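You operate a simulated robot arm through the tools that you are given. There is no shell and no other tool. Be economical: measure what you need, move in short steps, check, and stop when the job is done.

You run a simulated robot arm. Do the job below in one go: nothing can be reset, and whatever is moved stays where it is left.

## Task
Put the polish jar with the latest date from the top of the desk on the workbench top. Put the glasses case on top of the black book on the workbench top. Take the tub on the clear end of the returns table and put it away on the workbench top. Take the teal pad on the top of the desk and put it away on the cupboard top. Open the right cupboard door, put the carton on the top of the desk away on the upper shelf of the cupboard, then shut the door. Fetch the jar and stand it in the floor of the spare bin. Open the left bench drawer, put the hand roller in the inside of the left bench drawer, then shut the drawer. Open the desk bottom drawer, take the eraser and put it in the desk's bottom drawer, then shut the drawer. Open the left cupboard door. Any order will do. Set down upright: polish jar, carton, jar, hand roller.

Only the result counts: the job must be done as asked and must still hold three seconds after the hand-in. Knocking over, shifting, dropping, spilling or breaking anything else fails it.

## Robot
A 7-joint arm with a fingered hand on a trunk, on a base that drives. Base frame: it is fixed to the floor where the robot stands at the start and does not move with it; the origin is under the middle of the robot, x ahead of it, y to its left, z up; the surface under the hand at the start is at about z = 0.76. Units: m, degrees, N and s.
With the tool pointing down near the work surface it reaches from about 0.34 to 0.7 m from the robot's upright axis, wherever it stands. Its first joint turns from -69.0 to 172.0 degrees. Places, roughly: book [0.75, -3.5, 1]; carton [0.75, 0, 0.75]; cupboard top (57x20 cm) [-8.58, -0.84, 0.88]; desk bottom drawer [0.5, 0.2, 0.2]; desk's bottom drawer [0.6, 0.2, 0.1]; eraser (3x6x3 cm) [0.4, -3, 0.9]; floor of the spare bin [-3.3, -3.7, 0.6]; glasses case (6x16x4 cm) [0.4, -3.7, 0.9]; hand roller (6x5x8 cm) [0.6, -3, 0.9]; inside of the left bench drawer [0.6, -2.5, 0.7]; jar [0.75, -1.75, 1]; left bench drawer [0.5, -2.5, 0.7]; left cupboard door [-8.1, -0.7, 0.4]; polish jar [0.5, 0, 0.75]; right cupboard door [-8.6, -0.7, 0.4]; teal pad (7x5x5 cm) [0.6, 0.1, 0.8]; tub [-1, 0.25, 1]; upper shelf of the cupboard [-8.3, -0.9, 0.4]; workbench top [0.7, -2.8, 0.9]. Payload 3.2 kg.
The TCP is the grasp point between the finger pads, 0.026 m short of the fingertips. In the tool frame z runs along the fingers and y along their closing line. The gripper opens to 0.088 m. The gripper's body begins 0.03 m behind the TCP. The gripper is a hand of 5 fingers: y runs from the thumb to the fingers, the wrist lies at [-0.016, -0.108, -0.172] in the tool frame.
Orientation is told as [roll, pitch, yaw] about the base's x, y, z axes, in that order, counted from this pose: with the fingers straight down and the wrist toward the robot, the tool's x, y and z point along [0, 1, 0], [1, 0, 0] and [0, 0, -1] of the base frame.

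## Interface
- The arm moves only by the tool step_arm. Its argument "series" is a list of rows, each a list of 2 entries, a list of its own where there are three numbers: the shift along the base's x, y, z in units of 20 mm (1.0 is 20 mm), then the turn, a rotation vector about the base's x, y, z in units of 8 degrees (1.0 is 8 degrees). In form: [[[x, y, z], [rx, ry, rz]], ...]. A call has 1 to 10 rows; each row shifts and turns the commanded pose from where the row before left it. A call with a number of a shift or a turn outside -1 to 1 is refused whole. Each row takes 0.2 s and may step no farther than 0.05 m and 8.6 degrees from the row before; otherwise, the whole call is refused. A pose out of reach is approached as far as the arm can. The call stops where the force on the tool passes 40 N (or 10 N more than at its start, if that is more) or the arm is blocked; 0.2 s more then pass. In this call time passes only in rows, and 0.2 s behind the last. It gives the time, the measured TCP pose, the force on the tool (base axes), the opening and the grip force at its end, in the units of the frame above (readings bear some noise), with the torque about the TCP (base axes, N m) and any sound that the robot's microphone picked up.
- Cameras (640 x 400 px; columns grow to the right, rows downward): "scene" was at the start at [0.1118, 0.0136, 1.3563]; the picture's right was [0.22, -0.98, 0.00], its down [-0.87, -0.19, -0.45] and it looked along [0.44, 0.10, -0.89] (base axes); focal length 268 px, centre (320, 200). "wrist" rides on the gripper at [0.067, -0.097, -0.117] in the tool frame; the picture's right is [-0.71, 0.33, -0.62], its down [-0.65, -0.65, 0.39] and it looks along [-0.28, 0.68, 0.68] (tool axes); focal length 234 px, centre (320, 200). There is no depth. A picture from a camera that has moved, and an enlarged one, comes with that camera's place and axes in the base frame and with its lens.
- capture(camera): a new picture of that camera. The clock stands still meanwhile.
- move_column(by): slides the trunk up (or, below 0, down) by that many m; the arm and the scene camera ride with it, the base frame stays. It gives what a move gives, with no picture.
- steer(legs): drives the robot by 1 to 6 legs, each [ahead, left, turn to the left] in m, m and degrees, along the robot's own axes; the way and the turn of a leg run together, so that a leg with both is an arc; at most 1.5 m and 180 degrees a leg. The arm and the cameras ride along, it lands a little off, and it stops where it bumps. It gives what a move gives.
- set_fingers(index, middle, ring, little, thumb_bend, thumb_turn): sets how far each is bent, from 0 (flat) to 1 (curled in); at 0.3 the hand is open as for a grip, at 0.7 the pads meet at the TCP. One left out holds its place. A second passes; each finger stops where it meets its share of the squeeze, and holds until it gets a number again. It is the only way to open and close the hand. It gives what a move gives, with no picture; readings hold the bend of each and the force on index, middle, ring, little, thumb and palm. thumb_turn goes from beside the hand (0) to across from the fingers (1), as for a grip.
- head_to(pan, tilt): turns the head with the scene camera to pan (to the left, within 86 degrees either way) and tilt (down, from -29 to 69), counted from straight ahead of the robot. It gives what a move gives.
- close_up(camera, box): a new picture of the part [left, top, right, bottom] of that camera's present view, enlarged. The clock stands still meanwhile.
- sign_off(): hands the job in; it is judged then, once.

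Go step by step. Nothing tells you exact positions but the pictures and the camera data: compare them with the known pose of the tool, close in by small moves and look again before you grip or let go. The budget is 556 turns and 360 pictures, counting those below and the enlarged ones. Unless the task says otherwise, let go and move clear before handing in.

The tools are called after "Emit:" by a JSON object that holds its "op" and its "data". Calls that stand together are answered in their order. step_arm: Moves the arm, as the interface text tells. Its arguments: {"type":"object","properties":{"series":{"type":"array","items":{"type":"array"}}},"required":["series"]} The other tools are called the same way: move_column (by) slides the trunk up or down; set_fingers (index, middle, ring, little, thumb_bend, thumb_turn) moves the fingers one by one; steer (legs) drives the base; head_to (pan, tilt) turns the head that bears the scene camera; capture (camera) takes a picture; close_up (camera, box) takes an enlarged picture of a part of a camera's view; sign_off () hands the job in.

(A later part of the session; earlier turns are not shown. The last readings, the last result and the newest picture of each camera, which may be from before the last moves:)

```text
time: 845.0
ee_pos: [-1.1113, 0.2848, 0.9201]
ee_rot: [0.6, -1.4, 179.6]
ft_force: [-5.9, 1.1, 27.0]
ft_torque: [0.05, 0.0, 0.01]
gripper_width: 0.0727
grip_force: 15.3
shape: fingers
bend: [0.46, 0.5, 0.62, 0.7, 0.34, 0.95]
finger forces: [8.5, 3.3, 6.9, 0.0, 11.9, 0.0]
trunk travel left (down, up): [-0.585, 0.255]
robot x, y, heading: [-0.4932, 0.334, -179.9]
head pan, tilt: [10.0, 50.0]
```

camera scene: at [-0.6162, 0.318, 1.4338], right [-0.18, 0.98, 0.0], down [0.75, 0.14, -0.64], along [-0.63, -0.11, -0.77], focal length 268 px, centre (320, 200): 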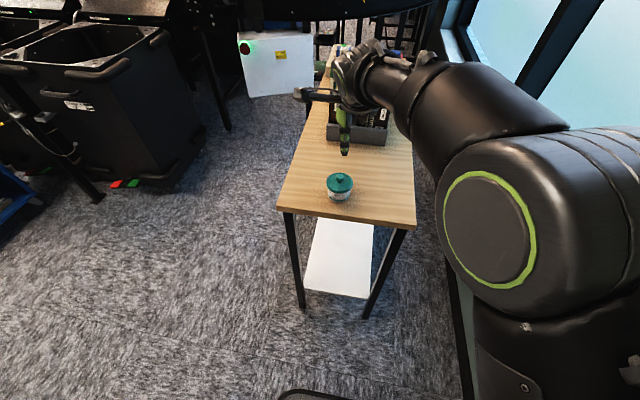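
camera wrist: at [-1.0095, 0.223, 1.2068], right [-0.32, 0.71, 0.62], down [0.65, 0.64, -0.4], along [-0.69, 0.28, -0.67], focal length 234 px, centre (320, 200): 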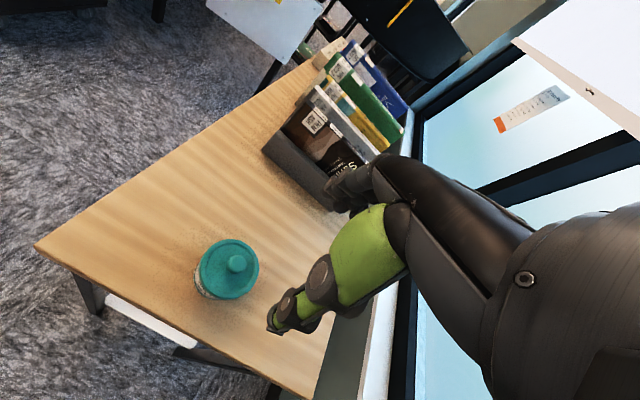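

Emit:
{"op": "step_arm", "data": {"series": [[[0, 0, 0.1], [0, 0, 0]], [[0, 0, 0.1], [0, 0, 0]], [[0, 0, 0.1], [0, 0, 0]], [[0, 0, 0.1], [0, 0, 0]], [[0, 0, 0.1], [0, 0, 0]], [[0, 0, 0.1], [0, 0, 0]], [[0, 0, 0.1], [0, 0, 0]], [[0, 0, 0.1], [0, 0, 0]], [[0, 0, 0.1], [0, 0, 0]], [[0, 0, 0.1], [0, 0, 0]]]}}

Emit:
{"op": "step_arm", "data": {"series": [[[0, 0, 0.1], [0, 0, 0]], [[0, 0, 0.1], [0, 0, 0]], [[0, 0, 0.1], [0, 0, 0]], [[0, 0, 0.1], [0, 0, 0]], [[0, 0, 0.1], [0, 0, 0]], [[0, 0, 0.1], [0, 0, 0]]]}}

Emit:
{"op": "close_up", "data": {"camera": "wrist", "box": [200, 170, 380, 340]}}

```text
time: 847.2
ee_pos: [-1.1126, 0.2837, 0.9343]
ee_rot: [0.2, -0.8, 179.7]
ft_force: [-0.8, 0.3, -0.4]
ft_torque: [-0.04, 0.01, 0.01]
gripper_width: 0.0722
grip_force: 12.1
shape: fingers
bend: [0.47, 0.5, 0.62, 0.7, 0.34, 0.95]
finger forces: [3.3, 4.0, 5.0, 0.0, 11.0, 0.0]
trunk travel left (down, up): [-0.585, 0.255]
robot x, y, heading: [-0.4911, 0.3336, -179.8]
head pan, tilt: [10.0, 50.0]
```

```text
time: 848.6
ee_pos: [-1.1137, 0.2837, 0.9462]
ee_rot: [0.3, -0.7, 179.6]
ft_force: [-0.1, 0.2, 0.0]
ft_torque: [-0.03, -0.01, 0.02]
gripper_width: 0.0724
grip_force: 11.0
shape: fingers
bend: [0.47, 0.5, 0.62, 0.7, 0.34, 0.95]
finger forces: [3.4, 4.0, 5.0, 0.0, 10.9, 0.0]
trunk travel left (down, up): [-0.585, 0.255]
robot x, y, heading: [-0.4885, 0.3315, -179.8]
head pan, tilt: [10.0, 50.0]
```

```text
2.35 times, centred on (290, 255) of wrist
camera zoom: at [-1.0133, 0.2162, 1.062], right [-0.32, 0.71, 0.62], down [0.65, 0.64, -0.4], along [-0.69, 0.28, -0.67], focal length 551 px, centre (391, 71)
```

zoom: 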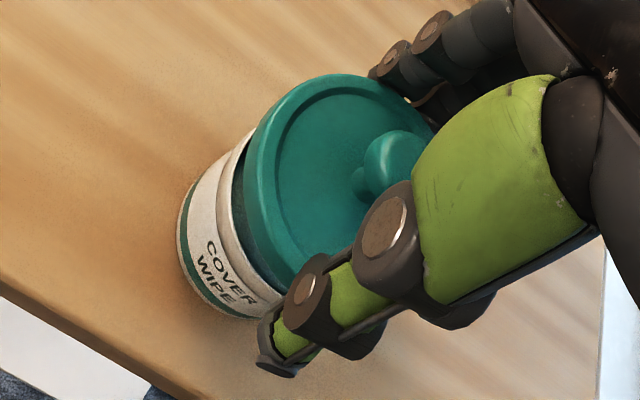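

The lid is loose indeed. I realign it by a couple of millimetres and press it on to test a gentle lift afterwards.

Emit:
{"op": "step_arm", "data": {"series": [[[-0.12, -0.12, 0], [0, 0, 0]], [[0, 0, -0.6], [0, 0, 0]]]}}

Emit:
{"op": "move_column", "data": {"by": -0.008}}

Emit:
{"op": "move_column", "data": {"by": -0.006}}

Emit:
{"op": "move_column", "data": {"by": -0.006}}

```text
time: 849.2
ee_pos: [-1.1143, 0.281, 0.9324]
ee_rot: [0.4, -0.6, 179.7]
ft_force: [0.3, -0.6, -0.8]
ft_torque: [-0.03, -0.04, 0.01]
gripper_width: 0.0724
grip_force: 11.5
shape: fingers
bend: [0.47, 0.5, 0.62, 0.7, 0.34, 0.95]
finger forces: [3.3, 4.0, 5.0, 0.1, 10.9, 0.0]
trunk travel left (down, up): [-0.585, 0.255]
robot x, y, heading: [-0.4896, 0.3301, -179.5]
head pan, tilt: [10.0, 50.0]
```

```text
time: 849.8
ee_pos: [-1.1141, 0.2815, 0.9283]
ee_rot: [0.5, -1.2, 179.7]
ft_force: [-1.2, 0.4, 8.4]
ft_torque: [0.04, -0.22, -0.01]
gripper_width: 0.0731
grip_force: 12.4
shape: fingers
bend: [0.47, 0.51, 0.62, 0.7, 0.33, 0.95]
finger forces: [4.1, 3.8, 5.3, 0.0, 12.2, 0.0]
trunk travel left (down, up): [-0.577, 0.263]
robot x, y, heading: [-0.4909, 0.3328, -180.1]
head pan, tilt: [10.0, 50.0]
```

```text
time: 850.4
ee_pos: [-1.1151, 0.2823, 0.9257]
ee_rot: [0.5, -1.5, 179.6]
ft_force: [-5.1, -0.3, 24.9]
ft_torque: [0.06, -0.53, -0.04]
gripper_width: 0.0733
grip_force: 16.7
shape: fingers
bend: [0.46, 0.51, 0.63, 0.7, 0.33, 0.95]
finger forces: [5.6, 3.4, 6.3, 0.1, 17.3, 0.0]
trunk travel left (down, up): [-0.571, 0.269]
robot x, y, heading: [-0.4883, 0.3325, -179.5]
head pan, tilt: [10.0, 50.0]
```

```text
time: 850.9
ee_pos: [-1.1132, 0.282, 0.9208]
ee_rot: [0.4, -1.5, 179.8]
ft_force: [-2.1, -0.4, 28.5]
ft_torque: [-0.04, -0.18, -0.06]
gripper_width: 0.0767
grip_force: 17.5
shape: fingers
bend: [0.44, 0.51, 0.64, 0.7, 0.32, 0.95]
finger forces: [9.8, 3.5, 5.8, 0.0, 15.7, 0.1]
trunk travel left (down, up): [-0.565, 0.275]
robot x, y, heading: [-0.488, 0.3331, -179.7]
head pan, tilt: [10.0, 50.0]
```

Emit:
{"op": "move_column", "data": {"by": -0.005}}

Emit:
{"op": "close_up", "data": {"camera": "wrist", "box": [200, 170, 380, 340]}}

Emit:
{"op": "close_up", "data": {"camera": "scene", "box": [305, 130, 385, 210]}}

```text
time: 851.5
ee_pos: [-1.1129, 0.2813, 0.9163]
ee_rot: [0.5, -1.8, 179.8]
ft_force: [-2.3, -0.1, 31.7]
ft_torque: [0.0, -0.31, -0.04]
gripper_width: 0.078
grip_force: 17.3
shape: fingers
bend: [0.43, 0.51, 0.65, 0.7, 0.32, 0.95]
finger forces: [9.9, 2.9, 5.2, 0.0, 17.4, 0.0]
trunk travel left (down, up): [-0.56, 0.28]
robot x, y, heading: [-0.4881, 0.3281, -179.6]
head pan, tilt: [10.0, 50.0]
```

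```text
2.35 times, centred on (290, 255) of wrist
camera zoom: at [-1.0111, 0.2137, 1.0318], right [-0.31, 0.71, 0.63], down [0.64, 0.64, -0.41], along [-0.7, 0.28, -0.66], focal length 551 px, centre (391, 71)
```

zoom: 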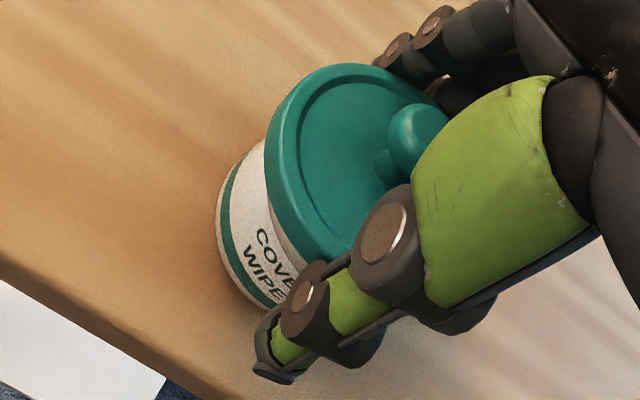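

```text
5.00 times, centred on (345, 170) of scene
camera zoom: at [-0.6108, 0.3184, 1.2324], right [-0.18, 0.98, 0.0], down [0.75, 0.14, -0.65], along [-0.64, -0.11, -0.76], focal length 1338 px, centre (195, 350)
```

zoom: 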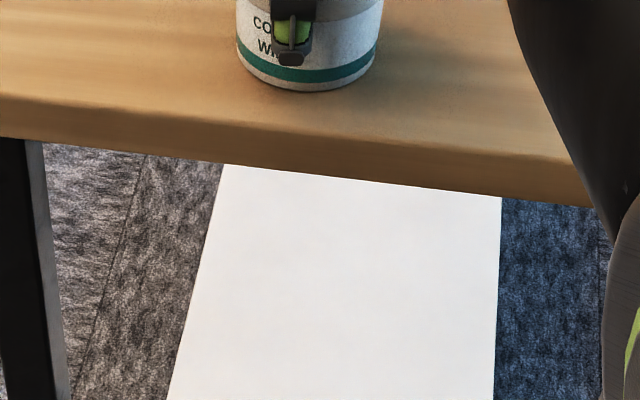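

I'll lift the loose lid off and set it aside on the table's free side.

Emit:
{"op": "move_column", "data": {"by": 0.08}}

Emit:
{"op": "step_arm", "data": {"series": [[[0, 0.9, 0], [0, 0, 0]], [[0, 0.9, 0], [0, 0, 0]], [[0, 0.9, 0], [0, 0, 0]], [[0, 0.9, 0], [0, 0, 0]], [[0, 0.9, 0], [0, 0, 0]], [[0, 0.9, 0], [0, 0, 0]], [[0, 0.9, 0], [0, 0, 0]]]}}

Emit:
{"op": "capture", "data": {"camera": "wrist"}}

```text
time: 852.6
ee_pos: [-1.1145, 0.2819, 0.9881]
ee_rot: [0.1, -0.8, 179.8]
ft_force: [-0.2, 0.2, -0.3]
ft_torque: [-0.01, 0.0, 0.02]
gripper_width: 0.0764
grip_force: 15.0
shape: fingers
bend: [0.44, 0.51, 0.64, 0.7, 0.32, 0.95]
finger forces: [6.0, 4.8, 6.3, 0.0, 12.9, 0.0]
trunk travel left (down, up): [-0.64, 0.2]
robot x, y, heading: [-0.4904, 0.3314, -179.9]
head pan, tilt: [10.0, 50.0]
```

```text
time: 854.2
ee_pos: [-1.1149, 0.408, 0.9897]
ee_rot: [0.5, -0.8, 179.8]
ft_force: [-0.3, 0.4, -0.9]
ft_torque: [-0.02, -0.01, 0.01]
gripper_width: 0.0762
grip_force: 15.6
shape: fingers
bend: [0.44, 0.51, 0.64, 0.7, 0.32, 0.95]
finger forces: [6.0, 4.6, 6.1, 0.0, 12.9, 0.1]
trunk travel left (down, up): [-0.64, 0.2]
robot x, y, heading: [-0.4923, 0.3324, -179.9]
head pan, tilt: [10.0, 50.0]
```

```text
82 pictures are left
camera wrist: at [-1.0151, 0.3397, 1.1055], right [-0.32, 0.71, 0.62], down [0.65, 0.64, -0.4], along [-0.69, 0.28, -0.67], focal length 234 px, centre (320, 200)
```

wrist: 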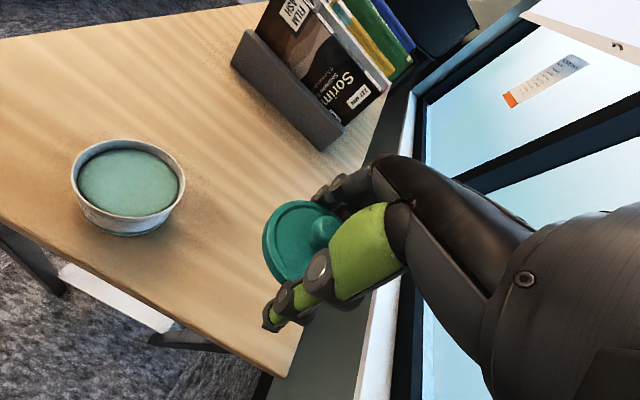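

Emit:
{"op": "move_column", "data": {"by": -0.09}}

Emit:
{"op": "capture", "data": {"camera": "wrist"}}

```text
time: 855.5
ee_pos: [-1.1156, 0.4071, 0.8992]
ee_rot: [0.4, -0.9, 179.7]
ft_force: [-0.1, 0.2, 0.9]
ft_torque: [0.0, 0.01, 0.01]
gripper_width: 0.0766
grip_force: 14.7
shape: fingers
bend: [0.44, 0.51, 0.64, 0.7, 0.32, 0.95]
finger forces: [6.0, 4.7, 6.1, 0.0, 12.9, 0.0]
trunk travel left (down, up): [-0.55, 0.29]
robot x, y, heading: [-0.492, 0.3295, -179.9]
head pan, tilt: [10.0, 50.0]
```

```text
81 pictures are left
camera wrist: at [-1.0149, 0.3389, 1.0157], right [-0.32, 0.71, 0.62], down [0.65, 0.64, -0.4], along [-0.69, 0.28, -0.67], focal length 234 px, centre (320, 200)
```

wrist: 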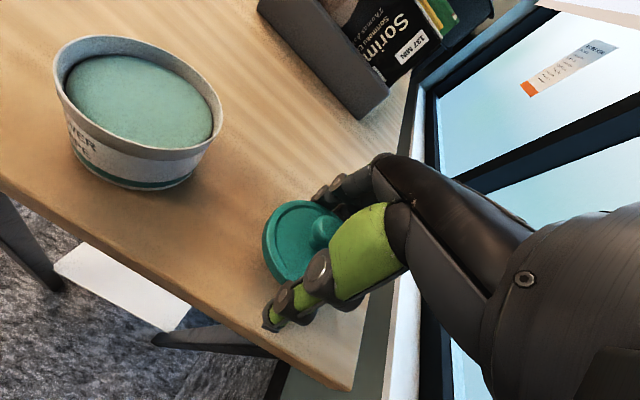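

Close to the table; lower slightly and release the lid.

Emit:
{"op": "move_column", "data": {"by": -0.007}}

Emit:
{"op": "set_fingers", "data": {"index": 0.28, "middle": 0.28, "ring": 0.28, "little": 0.28, "thumb_bend": 0.22}}

Emit:
{"op": "move_column", "data": {"by": 0.1}}

Emit:
{"op": "step_arm", "data": {"series": [[[0, -0.9, 0], [0, 0, 0]], [[0, -0.9, 0], [0, 0, 0]], [[0, -0.9, 0], [0, 0, 0]], [[0, -0.9, 0], [0, 0, 0]], [[0, -0.9, 0], [0, 0, 0]], [[0, -0.9, 0], [0, 0, 0]], [[0, -0.9, 0], [0, 0, 0]]]}}

Emit:
{"op": "capture", "data": {"camera": "wrist"}}

Emit:
{"op": "capture", "data": {"camera": "scene"}}

```text
time: 856.0
ee_pos: [-1.1138, 0.4079, 0.8923]
ee_rot: [0.3, -0.8, 179.7]
ft_force: [1.1, 0.9, 0.8]
ft_torque: [-0.01, 0.0, 0.04]
gripper_width: 0.0764
grip_force: 14.9
shape: fingers
bend: [0.44, 0.51, 0.64, 0.7, 0.32, 0.95]
finger forces: [6.1, 4.7, 6.1, 0.0, 12.9, 0.0]
trunk travel left (down, up): [-0.543, 0.297]
robot x, y, heading: [-0.4894, 0.3338, -180.0]
head pan, tilt: [10.0, 50.0]
```

```text
time: 857.0
ee_pos: [-1.1141, 0.4076, 0.8923]
ee_rot: [0.3, -0.8, 179.6]
ft_force: [-0.3, 0.1, 0.1]
ft_torque: [-0.02, 0.01, -0.02]
gripper_width: 0.096
grip_force: 0.0
shape: fingers
bend: [0.28, 0.28, 0.28, 0.28, 0.22, 0.97]
finger forces: [0.0, 0.0, 0.2, 0.1, 0.0, 0.1]
trunk travel left (down, up): [-0.543, 0.297]
robot x, y, heading: [-0.4918, 0.3321, -179.7]
head pan, tilt: [10.0, 50.0]
```

```text
time: 858.4
ee_pos: [-1.1153, 0.4066, 0.9924]
ee_rot: [0.3, -0.8, 179.7]
ft_force: [0.3, 1.2, 0.6]
ft_torque: [0.0, -0.02, 0.03]
gripper_width: 0.0958
grip_force: 0.1
shape: fingers
bend: [0.28, 0.28, 0.28, 0.28, 0.22, 0.97]
finger forces: [0.0, 0.1, 0.1, 0.0, 0.0, 0.1]
trunk travel left (down, up): [-0.643, 0.197]
robot x, y, heading: [-0.4889, 0.3359, -179.8]
head pan, tilt: [10.0, 50.0]
```

```text
time: 860.0
ee_pos: [-1.1171, 0.2904, 1.0091]
ee_rot: [2.4, -1.6, 178.7]
ft_force: [0.1, 0.4, 0.2]
ft_torque: [0.01, 0.0, -0.01]
gripper_width: 0.0958
grip_force: 0.1
shape: fingers
bend: [0.28, 0.28, 0.28, 0.28, 0.22, 0.97]
finger forces: [0.1, 0.0, 0.0, 0.1, 0.0, 0.0]
trunk travel left (down, up): [-0.643, 0.197]
robot x, y, heading: [-0.4921, 0.3342, -179.7]
head pan, tilt: [10.0, 50.0]
```

```text
80 pictures are left
camera wrist: at [-1.0177, 0.2245, 1.1255], right [-0.3, 0.74, 0.6], down [0.66, 0.62, -0.43], along [-0.69, 0.27, -0.67], focal length 234 px, centre (320, 200)
```

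wrist: 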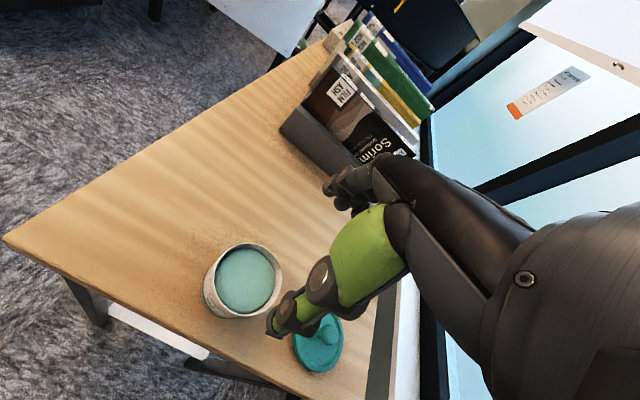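

```text
79 pictures are left
camera scene: at [-0.6162, 0.3179, 1.3148], right [-0.18, 0.98, 0.0], down [0.75, 0.14, -0.64], along [-0.63, -0.11, -0.77], focal length 268 px, centre (320, 200)
```

scene: 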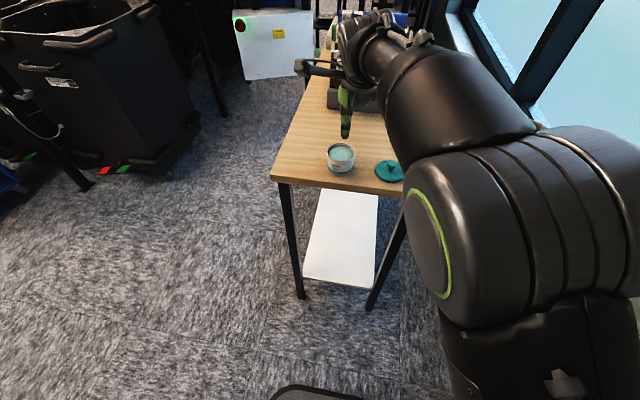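

Emit:
{"op": "step_arm", "data": {"series": [[[0.4, -0.3, 0], [0.3, -0.15, 0.1]], [[0.4, -0.25, 0], [0, 0, 0]]]}}

Emit:
{"op": "move_column", "data": {"by": -0.075}}

Emit:
{"op": "capture", "data": {"camera": "wrist"}}

```text
time: 860.8
ee_pos: [-1.1085, 0.2973, 1.0017]
ee_rot: [1.4, 0.9, 177.6]
ft_force: [-0.2, -0.3, 1.1]
ft_torque: [0.02, -0.02, -0.03]
gripper_width: 0.0958
grip_force: 0.0
shape: fingers
bend: [0.28, 0.28, 0.28, 0.28, 0.22, 0.97]
finger forces: [0.0, 0.1, 0.0, 0.0, 0.1, 0.0]
trunk travel left (down, up): [-0.643, 0.197]
robot x, y, heading: [-0.4906, 0.3291, -179.9]
head pan, tilt: [10.0, 50.0]
stopped in row 2: the arm was blocked; the commanded pose is now the measured one
```

```text
time: 861.9
ee_pos: [-1.1093, 0.297, 0.9254]
ee_rot: [1.4, 0.8, 177.4]
ft_force: [-0.4, 0.1, 0.8]
ft_torque: [0.01, 0.02, 0.02]
gripper_width: 0.0959
grip_force: 0.0
shape: fingers
bend: [0.28, 0.28, 0.28, 0.28, 0.22, 0.97]
finger forces: [0.1, 0.1, 0.0, 0.0, 0.0, 0.0]
trunk travel left (down, up): [-0.568, 0.272]
robot x, y, heading: [-0.4886, 0.3282, -179.7]
head pan, tilt: [10.0, 50.0]
```

```text
78 pictures are left
camera wrist: at [-1.0153, 0.2276, 1.0461], right [-0.31, 0.74, 0.6], down [0.69, 0.61, -0.39], along [-0.66, 0.29, -0.69], focal length 234 px, centre (320, 200)
```

wrist: 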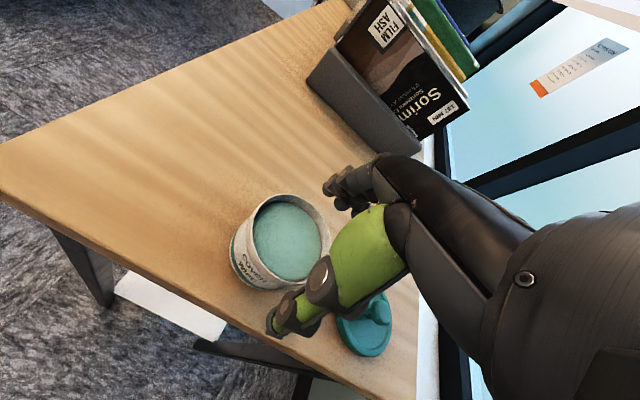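

Emit:
{"op": "steer", "data": {"legs": [[-0.009, 0.02, 0]]}}

Emit:
{"op": "move_column", "data": {"by": -0.025}}

Emit:
{"op": "capture", "data": {"camera": "wrist"}}

```text
time: 862.7
ee_pos: [-1.0986, 0.2771, 0.9242]
ee_rot: [1.4, 1.0, 177.5]
ft_force: [-0.7, -0.4, -0.2]
ft_torque: [0.02, 0.0, 0.0]
gripper_width: 0.0959
grip_force: 0.1
shape: fingers
bend: [0.28, 0.28, 0.28, 0.28, 0.22, 0.97]
finger forces: [0.0, 0.0, 0.0, 0.1, 0.1, 0.0]
trunk travel left (down, up): [-0.568, 0.272]
robot x, y, heading: [-0.4794, 0.3125, -179.7]
head pan, tilt: [10.0, 50.0]
```

```text
time: 863.4
ee_pos: [-1.1002, 0.2781, 0.9015]
ee_rot: [1.5, 0.8, 177.3]
ft_force: [0.0, -0.2, 1.3]
ft_torque: [-0.01, 0.01, 0.0]
gripper_width: 0.0957
grip_force: 0.0
shape: fingers
bend: [0.28, 0.28, 0.28, 0.28, 0.22, 0.97]
finger forces: [0.1, 0.1, 0.0, 0.0, 0.0, 0.0]
trunk travel left (down, up): [-0.543, 0.297]
robot x, y, heading: [-0.4819, 0.311, -179.9]
head pan, tilt: [10.0, 50.0]
```

```text
77 pictures are left
camera wrist: at [-1.0064, 0.2087, 1.0214], right [-0.31, 0.74, 0.6], down [0.69, 0.61, -0.4], along [-0.66, 0.29, -0.7], focal length 234 px, centre (320, 200)
```

wrist: 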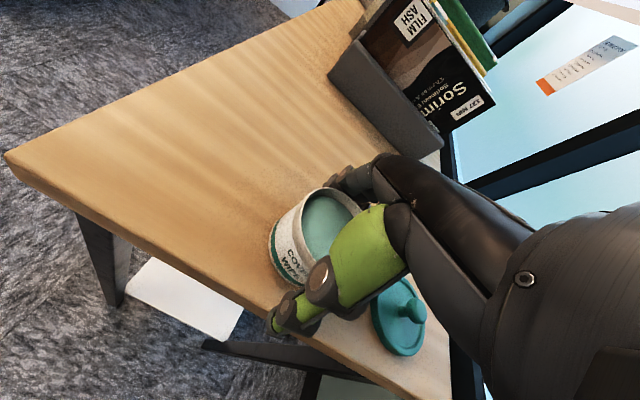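

Tub is straddled. Grip the body firmly and lift slowly.

Emit:
{"op": "set_fingers", "data": {"index": 0.7, "middle": 0.7, "ring": 0.7, "little": 0.7, "thumb_bend": 0.6}}

Emit:
{"op": "move_column", "data": {"by": 0.03}}

Emit:
{"op": "capture", "data": {"camera": "wrist"}}

```text
time: 864.4
ee_pos: [-1.0987, 0.2782, 0.9013]
ee_rot: [1.5, 0.8, 177.5]
ft_force: [-0.9, -0.5, 4.2]
ft_torque: [0.04, 0.18, 0.02]
gripper_width: 0.0698
grip_force: 29.7
shape: fingers
bend: [0.45, 0.51, 0.6, 0.7, 0.39, 0.94]
finger forces: [13.6, 8.4, 6.5, 0.0, 30.4, 0.1]
trunk travel left (down, up): [-0.543, 0.297]
robot x, y, heading: [-0.4812, 0.3126, -179.8]
head pan, tilt: [10.0, 50.0]
```

```text
time: 865.1
ee_pos: [-1.1006, 0.2774, 0.929]
ee_rot: [1.4, 1.1, 177.5]
ft_force: [-0.1, 0.4, -4.5]
ft_torque: [0.02, 0.05, -0.01]
gripper_width: 0.0696
grip_force: 29.2
shape: fingers
bend: [0.45, 0.51, 0.6, 0.7, 0.4, 0.94]
finger forces: [13.1, 8.1, 6.5, 0.1, 29.7, 0.0]
trunk travel left (down, up): [-0.573, 0.267]
robot x, y, heading: [-0.4815, 0.3092, -179.7]
head pan, tilt: [10.0, 50.0]
```

```text
76 pictures are left
camera wrist: at [-1.0075, 0.2084, 1.0501], right [-0.31, 0.74, 0.6], down [0.69, 0.61, -0.39], along [-0.66, 0.29, -0.7], focal length 234 px, centre (320, 200)
```

wrist: 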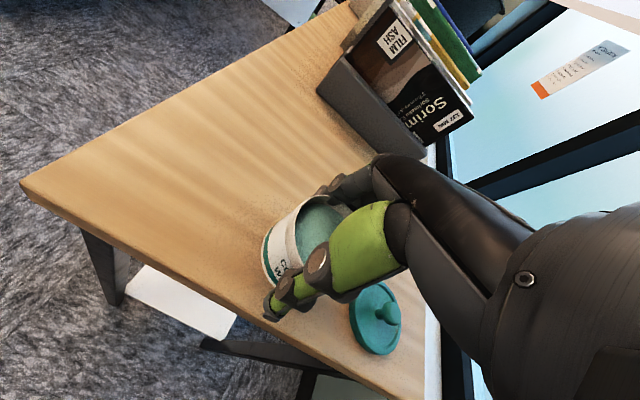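

Open tub held by its body. Carry it level to the workbench.

Emit:
{"op": "move_column", "data": {"by": 0.15}}

Emit:
{"op": "steer", "data": {"legs": [[-0.13, 0, 0], [0, 0, 90], [1.45, 0, 0], [1.48, 0, 0], [0, 0, 90]]}}

Emit:
{"op": "head_to", "data": {"pan": 10, "tilt": 50}}

Emit:
{"op": "capture", "data": {"camera": "scene"}}

```text
time: 866.9
ee_pos: [-1.1007, 0.2781, 1.0796]
ee_rot: [1.4, 1.0, 177.5]
ft_force: [0.6, -0.5, -3.9]
ft_torque: [-0.01, 0.04, 0.03]
gripper_width: 0.0695
grip_force: 28.6
shape: fingers
bend: [0.45, 0.51, 0.6, 0.7, 0.4, 0.94]
finger forces: [13.1, 8.1, 6.4, 0.0, 29.6, 0.1]
trunk travel left (down, up): [-0.723, 0.117]
robot x, y, heading: [-0.4815, 0.3135, -180.2]
head pan, tilt: [10.0, 50.0]
```

```text
time: 889.8
ee_pos: [0.3833, -2.5711, 1.0797]
ee_rot: [1.4, 1.0, 1.4]
ft_force: [0.4, 0.3, -4.7]
ft_torque: [0.0, -0.03, -0.01]
gripper_width: 0.0687
grip_force: 27.5
shape: fingers
bend: [0.46, 0.52, 0.61, 0.7, 0.41, 0.94]
finger forces: [12.6, 7.8, 7.0, 0.0, 28.2, 0.0]
trunk travel left (down, up): [-0.723, 0.117]
robot x, y, heading: [-0.2338, -2.6484, 4.2]
head pan, tilt: [10.0, 50.0]
```

```text
time: 890.4
ee_pos: [0.3833, -2.5714, 1.0793]
ee_rot: [1.5, 1.0, 1.4]
ft_force: [-0.7, -0.3, -3.9]
ft_torque: [0.03, -0.01, 0.0]
gripper_width: 0.0682
grip_force: 28.0
shape: fingers
bend: [0.46, 0.52, 0.61, 0.7, 0.41, 0.94]
finger forces: [12.6, 7.8, 7.0, 0.0, 28.2, 0.0]
trunk travel left (down, up): [-0.723, 0.117]
robot x, y, heading: [-0.2323, -2.6481, 4.1]
head pan, tilt: [10.0, 50.0]
```

```text
75 pictures are left
camera scene: at [-0.106, -2.625, 1.3946], right [0.24, -0.97, 0.0], down [-0.74, -0.19, -0.64], along [0.62, 0.16, -0.77], focal length 268 px, centre (320, 200)
```

scene: 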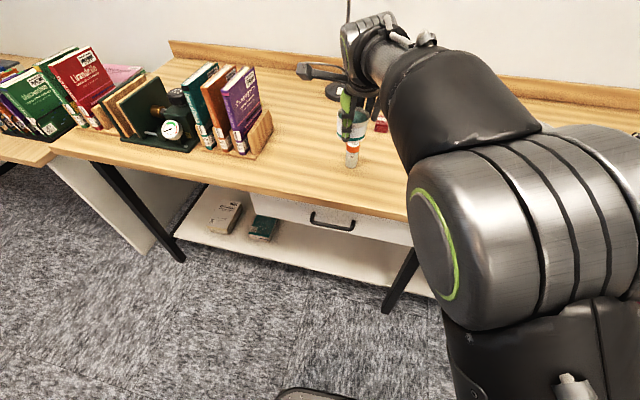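

Emit:
{"op": "steer", "data": {"legs": [[0.012, -0.045, -4.2]]}}

Emit:
{"op": "move_column", "data": {"by": -0.14}}

Emit:
{"op": "capture", "data": {"camera": "wrist"}}

```text
time: 891.3
ee_pos: [0.3997, -2.6618, 1.0791]
ee_rot: [1.4, 1.0, -2.8]
ft_force: [0.2, -0.5, -3.6]
ft_torque: [-0.01, -0.02, 0.01]
gripper_width: 0.0684
grip_force: 27.7
shape: fingers
bend: [0.46, 0.52, 0.61, 0.7, 0.41, 0.94]
finger forces: [12.6, 7.8, 7.0, 0.1, 28.2, 0.0]
trunk travel left (down, up): [-0.723, 0.117]
robot x, y, heading: [-0.2159, -2.6977, -0.0]
head pan, tilt: [10.0, 50.0]
```

```text
time: 892.9
ee_pos: [0.402, -2.6613, 0.9418]
ee_rot: [1.4, 1.0, -2.8]
ft_force: [-0.2, -0.1, -4.4]
ft_torque: [-0.02, -0.02, -0.02]
gripper_width: 0.0683
grip_force: 27.5
shape: fingers
bend: [0.46, 0.52, 0.61, 0.7, 0.41, 0.94]
finger forces: [12.6, 7.8, 6.8, 0.0, 28.1, 0.0]
trunk travel left (down, up): [-0.583, 0.257]
robot x, y, heading: [-0.2177, -2.6941, 0.0]
head pan, tilt: [10.0, 50.0]
```

```text
74 pictures are left
camera wrist: at [0.3099, -2.5953, 1.0609], right [0.31, -0.74, 0.6], down [-0.69, -0.6, -0.39], along [0.65, -0.29, -0.7], focal length 234 px, centre (320, 200)
```

wrist: 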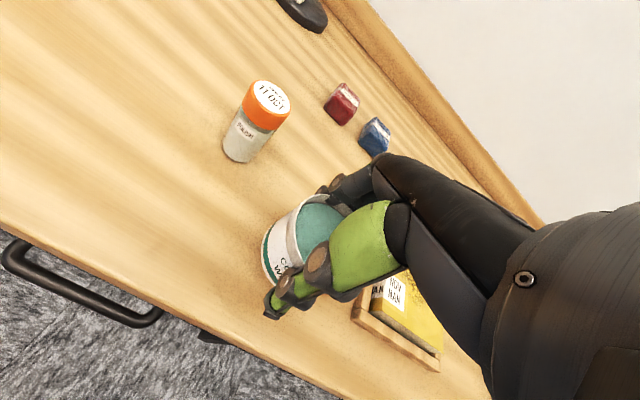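

Clear spot. Lower gently until contact.

Emit:
{"op": "move_column", "data": {"by": -0.03}}

Emit:
{"op": "move_column", "data": {"by": -0.006}}

Emit:
{"op": "move_column", "data": {"by": -0.005}}

```text
time: 893.7
ee_pos: [0.4014, -2.6624, 0.9107]
ee_rot: [1.6, 1.0, -2.9]
ft_force: [1.3, 0.2, -4.4]
ft_torque: [0.01, 0.0, -0.02]
gripper_width: 0.0684
grip_force: 27.6
shape: fingers
bend: [0.46, 0.52, 0.61, 0.7, 0.41, 0.94]
finger forces: [12.6, 7.8, 7.0, 0.0, 28.2, 0.0]
trunk travel left (down, up): [-0.553, 0.287]
robot x, y, heading: [-0.2184, -2.6923, 0.0]
head pan, tilt: [10.0, 50.0]
```

```text
time: 894.2
ee_pos: [0.4013, -2.6617, 0.9044]
ee_rot: [1.4, 1.0, -2.9]
ft_force: [0.8, 0.0, -4.2]
ft_torque: [0.0, 0.04, -0.02]
gripper_width: 0.0682
grip_force: 27.9
shape: fingers
bend: [0.46, 0.52, 0.61, 0.7, 0.41, 0.94]
finger forces: [12.6, 7.8, 6.9, 0.1, 28.2, 0.0]
trunk travel left (down, up): [-0.547, 0.293]
robot x, y, heading: [-0.2165, -2.6875, -0.3]
head pan, tilt: [10.0, 50.0]
```

```text
time: 894.8
ee_pos: [0.4006, -2.6619, 0.9021]
ee_rot: [1.5, 0.5, -2.8]
ft_force: [1.5, 2.1, 6.6]
ft_torque: [-0.13, -0.21, 0.05]
gripper_width: 0.0682
grip_force: 30.1
shape: fingers
bend: [0.46, 0.52, 0.61, 0.7, 0.4, 0.94]
finger forces: [13.8, 8.6, 8.2, 0.0, 29.8, 0.0]
trunk travel left (down, up): [-0.542, 0.298]
robot x, y, heading: [-0.2172, -2.6952, -0.1]
head pan, tilt: [10.0, 50.0]
```

Contact. Release, rise, and go back for the lid.

Emit:
{"op": "set_fingers", "data": {"index": 0.3, "middle": 0.3, "ring": 0.3, "little": 0.3, "thumb_bend": 0.25}}

Emit:
{"op": "move_column", "data": {"by": 0.18}}

Emit:
{"op": "capture", "data": {"camera": "wrist"}}

Emit:
{"op": "steer", "data": {"legs": [[-0.15, 0, 0], [0, 0, 90], [1.4, 0, 0], [1.4, 0, 0], [0, 0, 90]]}}

```text
time: 895.8
ee_pos: [0.3993, -2.6621, 0.8984]
ee_rot: [1.5, 0.9, -2.9]
ft_force: [0.4, 0.1, -0.6]
ft_torque: [-0.01, -0.01, -0.01]
gripper_width: 0.0909
grip_force: 0.0
shape: fingers
bend: [0.3, 0.3, 0.3, 0.3, 0.25, 0.97]
finger forces: [0.0, 0.1, 0.0, 0.1, 0.0, 0.0]
trunk travel left (down, up): [-0.542, 0.298]
robot x, y, heading: [-0.219, -2.6892, -0.0]
head pan, tilt: [10.0, 50.0]
```

```text
time: 897.8
ee_pos: [0.4006, -2.662, 1.0801]
ee_rot: [1.5, 0.9, -2.9]
ft_force: [-0.5, 0.1, -0.4]
ft_torque: [0.0, -0.04, 0.02]
gripper_width: 0.0912
grip_force: 0.1
shape: fingers
bend: [0.3, 0.3, 0.3, 0.3, 0.25, 0.97]
finger forces: [0.0, 0.0, 0.0, 0.0, 0.0, 0.1]
trunk travel left (down, up): [-0.722, 0.118]
robot x, y, heading: [-0.2228, -2.6937, 0.1]
head pan, tilt: [10.0, 50.0]
```

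```text
73 pictures are left
camera wrist: at [0.3094, -2.5953, 1.2], right [0.31, -0.74, 0.6], down [-0.69, -0.6, -0.39], along [0.65, -0.29, -0.7], focal length 234 px, centre (320, 200)
```

wrist: 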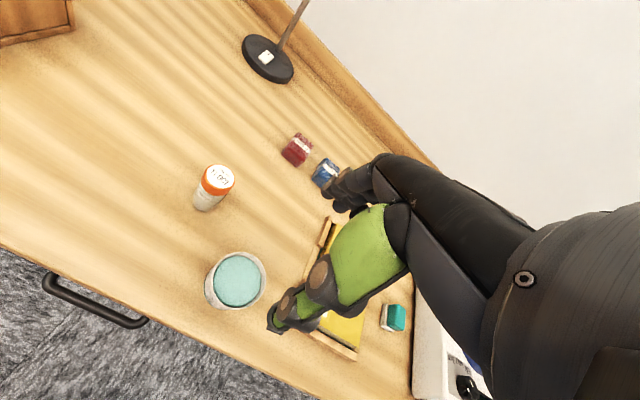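

```text
time: 919.7
ee_pos: [-0.9262, 0.0345, 1.0791]
ee_rot: [1.5, 0.9, 176.6]
ft_force: [-0.1, 0.0, 0.2]
ft_torque: [-0.01, -0.01, 0.0]
gripper_width: 0.0911
grip_force: 0.1
shape: fingers
bend: [0.3, 0.3, 0.3, 0.3, 0.25, 0.97]
finger forces: [0.1, 0.0, 0.0, 0.0, 0.0, 0.0]
trunk travel left (down, up): [-0.722, 0.118]
robot x, y, heading: [-0.3069, 0.0583, 179.3]
head pan, tilt: [10.0, 50.0]
```

Emit:
{"op": "steer", "data": {"legs": [[0.187, -0.375, 0.7]]}}

Emit:
{"op": "capture", "data": {"camera": "wrist"}}

```text
time: 922.3
ee_pos: [-1.1128, 0.3977, 1.0806]
ee_rot: [1.5, 0.9, 177.6]
ft_force: [0.2, 0.1, 0.0]
ft_torque: [0.0, 0.03, 0.0]
gripper_width: 0.0912
grip_force: 0.0
shape: fingers
bend: [0.3, 0.3, 0.3, 0.3, 0.25, 0.97]
finger forces: [0.0, 0.0, 0.0, 0.0, 0.0, 0.0]
trunk travel left (down, up): [-0.722, 0.118]
robot x, y, heading: [-0.4939, 0.4347, -179.4]
head pan, tilt: [10.0, 50.0]
```

```text
72 pictures are left
camera wrist: at [-1.0192, 0.3287, 1.2002], right [-0.31, 0.74, 0.6], down [0.69, 0.61, -0.4], along [-0.66, 0.29, -0.7], focal length 234 px, centre (320, 200)
```

wrist: 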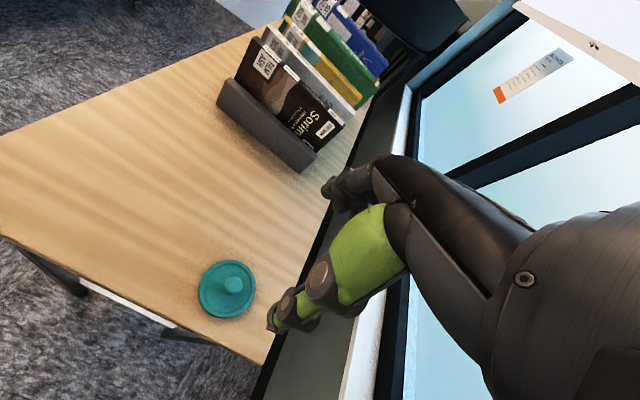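

Emit:
{"op": "steer", "data": {"legs": [[-0.01, 0.002, 0]]}}

Emit:
{"op": "move_column", "data": {"by": -0.184}}

Emit:
{"op": "set_fingers", "data": {"index": 0.5, "middle": 0.55, "ring": 0.68, "little": 0.7, "thumb_bend": 0.45}}

Emit:
{"op": "move_column", "data": {"by": 0.06}}

Emit:
{"op": "capture", "data": {"camera": "wrist"}}

```text
time: 923.1
ee_pos: [-1.1034, 0.3961, 1.0795]
ee_rot: [1.6, 1.0, 177.6]
ft_force: [0.0, 0.3, 0.4]
ft_torque: [-0.01, -0.01, 0.0]
gripper_width: 0.091
grip_force: 0.2
shape: fingers
bend: [0.3, 0.3, 0.3, 0.3, 0.25, 0.97]
finger forces: [0.0, 0.0, 0.0, 0.1, 0.0, 0.1]
trunk travel left (down, up): [-0.722, 0.118]
robot x, y, heading: [-0.4859, 0.4337, -179.7]
head pan, tilt: [10.0, 50.0]
```

```text
time: 925.1
ee_pos: [-1.1033, 0.396, 0.8967]
ee_rot: [1.6, 0.9, 177.6]
ft_force: [0.2, 0.0, -0.1]
ft_torque: [-0.02, 0.01, -0.01]
gripper_width: 0.0911
grip_force: 0.0
shape: fingers
bend: [0.3, 0.3, 0.3, 0.3, 0.25, 0.97]
finger forces: [0.0, 0.0, 0.0, 0.1, 0.1, 0.0]
trunk travel left (down, up): [-0.538, 0.302]
robot x, y, heading: [-0.4842, 0.4319, -179.6]
head pan, tilt: [10.0, 50.0]
```

```text
time: 926.1
ee_pos: [-1.1023, 0.3964, 0.8964]
ee_rot: [1.6, 0.8, 177.5]
ft_force: [-4.0, 0.5, 5.7]
ft_torque: [0.04, -0.05, 0.02]
gripper_width: 0.0533
grip_force: 2.9
shape: fingers
bend: [0.5, 0.52, 0.68, 0.7, 0.44, 0.97]
finger forces: [0.0, 2.9, 0.1, 0.1, 3.0, 0.0]
trunk travel left (down, up): [-0.538, 0.302]
robot x, y, heading: [-0.4833, 0.4326, -179.6]
head pan, tilt: [10.0, 50.0]
```

```text
time: 927.1
ee_pos: [-1.1037, 0.3956, 0.9546]
ee_rot: [1.7, 0.9, 177.5]
ft_force: [0.3, -0.2, 0.3]
ft_torque: [0.03, 0.03, 0.0]
gripper_width: 0.0517
grip_force: 0.1
shape: fingers
bend: [0.5, 0.55, 0.68, 0.7, 0.45, 0.97]
finger forces: [0.1, 0.0, 0.0, 0.0, 0.0, 0.0]
trunk travel left (down, up): [-0.598, 0.242]
robot x, y, heading: [-0.4828, 0.4317, -179.4]
head pan, tilt: [10.0, 50.0]
```

```text
71 pictures are left
camera wrist: at [-1.0097, 0.3271, 1.0762], right [-0.31, 0.74, 0.6], down [0.69, 0.61, -0.4], along [-0.66, 0.29, -0.7], focal length 234 px, centre (320, 200)
```

wrist: 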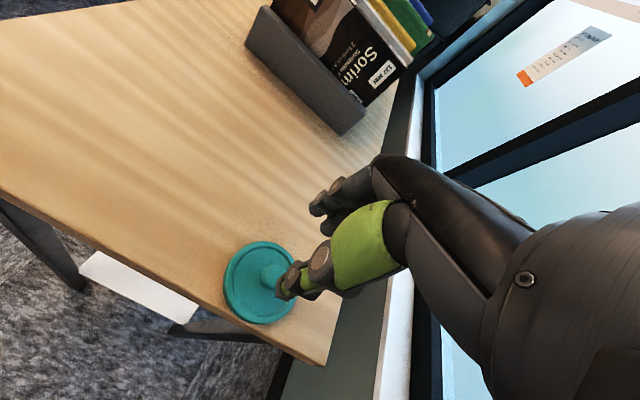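

The lid slipped; I'll pinch its knob instead. It now sits at about (-1.080, 0.392).

Emit:
{"op": "set_fingers", "data": {"index": 0.4, "middle": 0.4, "ring": 0.4, "little": 0.4, "thumb_bend": 0.35}}

Emit:
{"op": "steer", "data": {"legs": [[-0.023, 0.004, 0]]}}

Emit:
{"op": "move_column", "data": {"by": -0.03}}

Emit:
{"op": "capture", "data": {"camera": "wrist"}}

```text
time: 928.1
ee_pos: [-1.103, 0.3961, 0.956]
ee_rot: [1.6, 0.9, 177.6]
ft_force: [-0.1, 0.2, -0.1]
ft_torque: [0.01, -0.01, 0.0]
gripper_width: 0.0722
grip_force: 0.1
shape: fingers
bend: [0.4, 0.4, 0.4, 0.4, 0.35, 0.97]
finger forces: [0.0, 0.0, 0.1, 0.0, 0.0, 0.0]
trunk travel left (down, up): [-0.598, 0.242]
robot x, y, heading: [-0.4849, 0.433, -179.5]
head pan, tilt: [10.0, 50.0]
```

```text
time: 928.9
ee_pos: [-1.0808, 0.3938, 0.9557]
ee_rot: [1.6, 0.9, 177.6]
ft_force: [0.8, 0.4, -0.2]
ft_torque: [-0.01, 0.0, -0.02]
gripper_width: 0.0721
grip_force: 0.0
shape: fingers
bend: [0.4, 0.4, 0.4, 0.4, 0.35, 0.97]
finger forces: [0.0, 0.0, 0.0, 0.0, 0.0, 0.1]
trunk travel left (down, up): [-0.598, 0.242]
robot x, y, heading: [-0.4618, 0.4264, -179.8]
head pan, tilt: [10.0, 50.0]
```

```text
time: 929.6
ee_pos: [-1.0803, 0.3929, 0.9245]
ee_rot: [1.6, 0.9, 177.4]
ft_force: [-0.5, 0.5, 0.2]
ft_torque: [0.0, 0.02, 0.02]
gripper_width: 0.072
grip_force: 0.1
shape: fingers
bend: [0.4, 0.4, 0.4, 0.4, 0.35, 0.97]
finger forces: [0.1, 0.0, 0.0, 0.0, 0.0, 0.0]
trunk travel left (down, up): [-0.568, 0.272]
robot x, y, heading: [-0.4618, 0.4274, -179.7]
head pan, tilt: [10.0, 50.0]
```

```text
70 pictures are left
camera wrist: at [-0.9868, 0.3235, 1.0467], right [-0.31, 0.74, 0.6], down [0.69, 0.61, -0.4], along [-0.66, 0.29, -0.7], focal length 234 px, centre (320, 200)
```

wrist: 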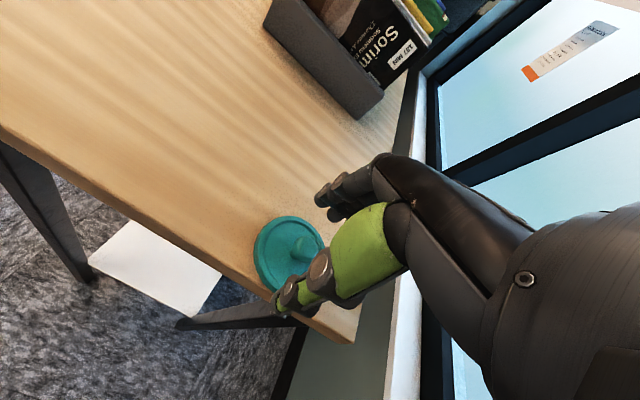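

Emit:
{"op": "move_column", "data": {"by": -0.02}}

Emit:
{"op": "set_fingers", "data": {"index": 0.72, "middle": 0.72, "ring": 0.5, "little": 0.5, "thumb_bend": 0.72}}

Emit:
{"op": "move_column", "data": {"by": 0.08}}

Emit:
{"op": "capture", "data": {"camera": "wrist"}}

```text
time: 930.3
ee_pos: [-1.0804, 0.3927, 0.9058]
ee_rot: [1.6, 0.8, 177.6]
ft_force: [-0.5, -0.1, 0.4]
ft_torque: [0.01, 0.0, 0.0]
gripper_width: 0.072
grip_force: 0.0
shape: fingers
bend: [0.4, 0.4, 0.4, 0.4, 0.35, 0.97]
finger forces: [0.1, 0.0, 0.1, 0.0, 0.1, 0.0]
trunk travel left (down, up): [-0.548, 0.292]
robot x, y, heading: [-0.4598, 0.4287, -180.0]
head pan, tilt: [10.0, 50.0]
```

```text
time: 931.3
ee_pos: [-1.0804, 0.3924, 0.9053]
ee_rot: [1.6, 1.0, 177.6]
ft_force: [-0.2, 0.1, 0.5]
ft_torque: [0.0, 0.02, 0.01]
gripper_width: 0.0043
grip_force: 5.1
shape: fingers
bend: [0.72, 0.66, 0.5, 0.5, 0.67, 0.95]
finger forces: [0.0, 5.1, 0.0, 0.1, 5.1, 0.0]
trunk travel left (down, up): [-0.548, 0.292]
robot x, y, heading: [-0.4613, 0.4266, -179.8]
head pan, tilt: [10.0, 50.0]
```

```text
time: 932.5
ee_pos: [-1.0802, 0.3922, 0.9859]
ee_rot: [1.5, 0.8, 177.6]
ft_force: [0.6, -1.1, 0.1]
ft_torque: [0.0, -0.01, 0.0]
gripper_width: 0.0042
grip_force: 5.5
shape: fingers
bend: [0.72, 0.66, 0.5, 0.5, 0.67, 0.95]
finger forces: [0.1, 5.1, 0.0, 0.0, 5.0, 0.0]
trunk travel left (down, up): [-0.628, 0.212]
robot x, y, heading: [-0.4628, 0.4295, -179.8]
head pan, tilt: [10.0, 50.0]
```

```text
69 pictures are left
camera wrist: at [-0.9871, 0.3235, 1.1063], right [-0.31, 0.74, 0.6], down [0.69, 0.61, -0.4], along [-0.66, 0.29, -0.7], focal length 234 px, centre (320, 200)
```

wrist: 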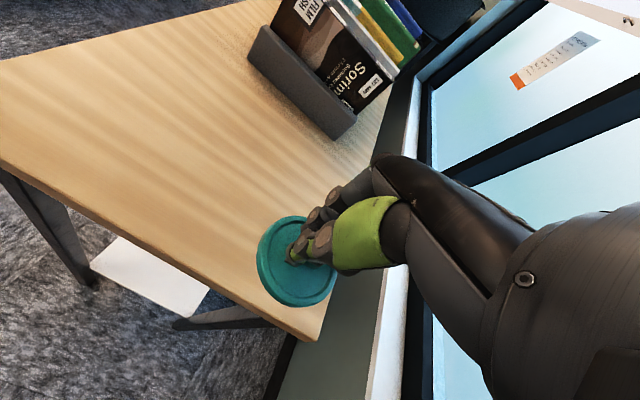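

Lid held by its knob. Carry it to the bench.

Emit:
{"op": "move_column", "data": {"by": 0.1}}

Emit:
{"op": "steer", "data": {"legs": [[-0.13, 0, 0], [0, 0, 90], [1.5, 0, 0], [1.5, 0, 0], [0, 0, 90]]}}

Emit:
{"op": "capture", "data": {"camera": "wrist"}}

```text
time: 933.8
ee_pos: [-1.0806, 0.3931, 1.0856]
ee_rot: [1.5, 0.9, 177.7]
ft_force: [-0.6, 0.4, -0.4]
ft_torque: [0.02, -0.01, 0.02]
gripper_width: 0.0044
grip_force: 5.0
shape: fingers
bend: [0.72, 0.66, 0.5, 0.5, 0.67, 0.95]
finger forces: [0.0, 5.2, 0.0, 0.1, 4.9, 0.0]
trunk travel left (down, up): [-0.728, 0.112]
robot x, y, heading: [-0.4647, 0.4283, -179.8]
head pan, tilt: [10.0, 50.0]
```

```text
time: 956.8
ee_pos: [0.2818, -2.553, 1.086]
ee_rot: [1.6, 0.9, -4.1]
ft_force: [0.6, 0.2, -0.2]
ft_torque: [-0.01, -0.02, -0.02]
gripper_width: 0.004
grip_force: 4.5
shape: fingers
bend: [0.72, 0.66, 0.5, 0.5, 0.68, 0.95]
finger forces: [0.0, 4.8, 0.0, 0.0, 4.6, 0.0]
trunk travel left (down, up): [-0.728, 0.112]
robot x, y, heading: [-0.3399, -2.5716, -1.3]
head pan, tilt: [10.0, 50.0]
```

```text
68 pictures are left
camera wrist: at [0.1916, -2.4834, 1.2065], right [0.29, -0.75, 0.6], down [-0.7, -0.59, -0.4], along [0.65, -0.31, -0.7], focal length 234 px, centre (320, 200)
```

wrist: 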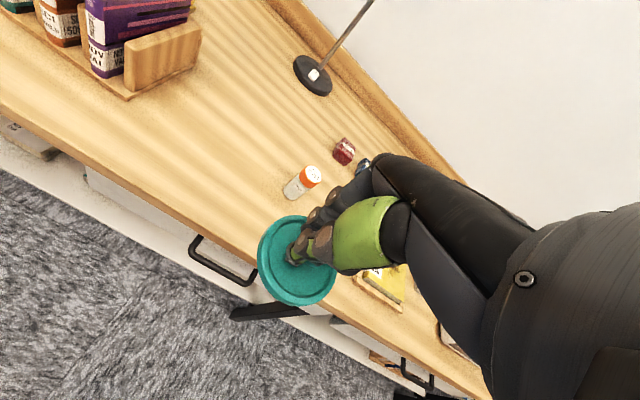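

Emit:
{"op": "steer", "data": {"legs": [[0.1, -0.125, 1.3]]}}

Emit:
{"op": "move_column", "data": {"by": -0.09}}

Emit:
{"op": "capture", "data": {"camera": "wrist"}}

Emit:
{"op": "capture", "data": {"camera": "scene"}}

```text
time: 958.2
ee_pos: [0.3817, -2.6668, 1.086]
ee_rot: [1.6, 0.9, -2.9]
ft_force: [0.8, -0.2, -1.2]
ft_torque: [0.0, 0.03, -0.02]
gripper_width: 0.0039
grip_force: 4.4
shape: fingers
bend: [0.72, 0.66, 0.5, 0.5, 0.68, 0.95]
finger forces: [0.1, 4.9, 0.0, 0.0, 4.6, 0.0]
trunk travel left (down, up): [-0.728, 0.112]
robot x, y, heading: [-0.2339, -2.697, 0.0]
head pan, tilt: [10.0, 50.0]
```

```text
time: 959.4
ee_pos: [0.3813, -2.6667, 0.9959]
ee_rot: [1.6, 0.9, -3.0]
ft_force: [-0.5, -0.1, 0.2]
ft_torque: [-0.01, 0.0, 0.01]
gripper_width: 0.0039
grip_force: 4.2
shape: fingers
bend: [0.72, 0.66, 0.5, 0.5, 0.68, 0.95]
finger forces: [0.0, 4.8, 0.0, 0.0, 4.6, 0.1]
trunk travel left (down, up): [-0.638, 0.202]
robot x, y, heading: [-0.2342, -2.6964, -0.1]
head pan, tilt: [10.0, 50.0]
```

```text
67 pictures are left
camera wrist: at [0.2904, -2.5995, 1.1169], right [0.3, -0.74, 0.6], down [-0.69, -0.6, -0.4], along [0.66, -0.29, -0.7], focal length 234 px, centre (320, 200)
```

wrist: 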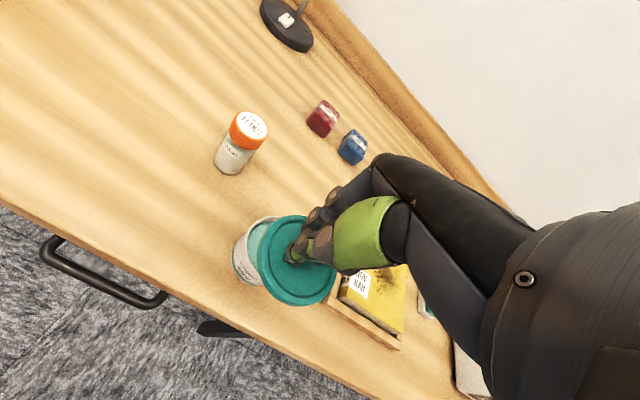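

```text
66 pictures are left
camera scene: at [-0.1111, -2.6834, 1.3098], right [0.17, -0.99, 0.0], down [-0.75, -0.13, -0.64], along [0.63, 0.11, -0.77], focal length 268 px, centre (320, 200)
```

scene: 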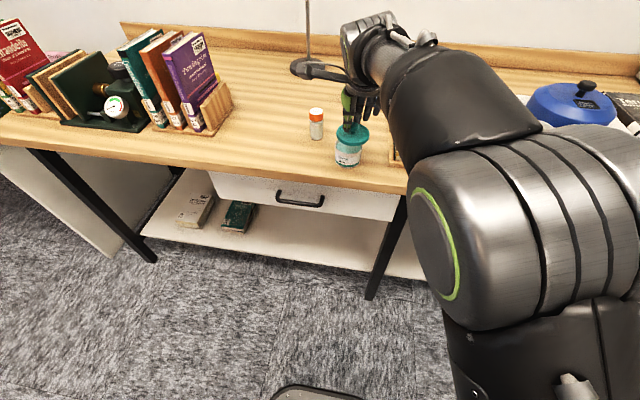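

Emit:
{"op": "steer", "data": {"legs": [[0.028, 0.002, 0]]}}

Emit:
{"op": "move_column", "data": {"by": -0.04}}

Emit:
{"op": "close_up", "data": {"camera": "wrist", "box": [200, 170, 380, 340]}}

Emit:
{"op": "close_up", "data": {"camera": "scene", "box": [310, 90, 400, 180]}}

```text
time: 960.3
ee_pos: [0.4099, -2.665, 0.9969]
ee_rot: [1.7, 0.9, -2.9]
ft_force: [0.0, 0.1, -1.1]
ft_torque: [0.0, 0.02, 0.01]
gripper_width: 0.004
grip_force: 4.7
shape: fingers
bend: [0.72, 0.66, 0.5, 0.5, 0.68, 0.95]
finger forces: [0.0, 4.9, 0.1, 0.0, 4.6, 0.0]
trunk travel left (down, up): [-0.638, 0.202]
robot x, y, heading: [-0.2087, -2.6934, -0.5]
head pan, tilt: [10.0, 50.0]
```

```text
time: 961.1
ee_pos: [0.4095, -2.6638, 0.9549]
ee_rot: [1.6, 0.8, -2.9]
ft_force: [0.7, 0.3, -0.2]
ft_torque: [0.02, 0.03, 0.0]
gripper_width: 0.0041
grip_force: 4.8
shape: fingers
bend: [0.72, 0.66, 0.5, 0.5, 0.68, 0.95]
finger forces: [0.0, 4.9, 0.0, 0.0, 4.7, 0.1]
trunk travel left (down, up): [-0.598, 0.242]
robot x, y, heading: [-0.2069, -2.6953, -0.0]
head pan, tilt: [10.0, 50.0]
```

```text
2.35 times, centred on (290, 255) of wrist
camera zoom: at [0.3181, -2.5977, 1.0769], right [0.3, -0.74, 0.6], down [-0.69, -0.6, -0.4], along [0.66, -0.29, -0.7], focal length 551 px, centre (391, 71)
```

zoom: 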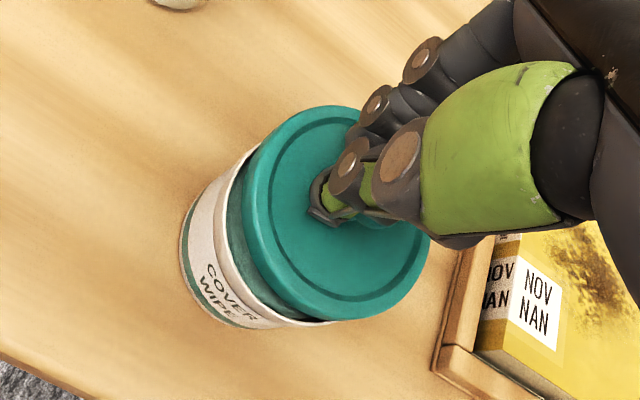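

```text
4.44 times, centred on (355, 135) of scene
camera zoom: at [-0.0834, -2.6815, 1.2697], right [0.17, -0.99, 0.0], down [-0.75, -0.13, -0.64], along [0.63, 0.11, -0.77], focal length 1190 px, centre (164, 489)
```

zoom: 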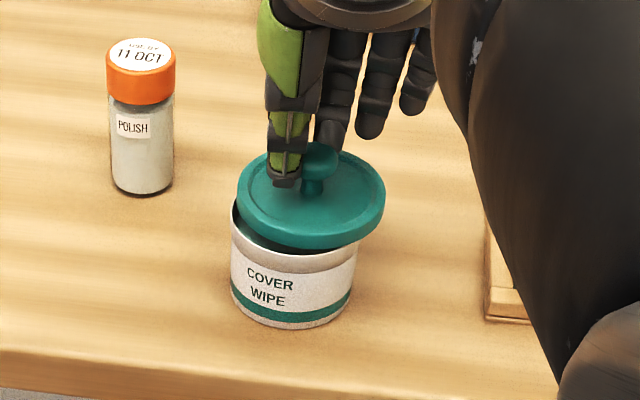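

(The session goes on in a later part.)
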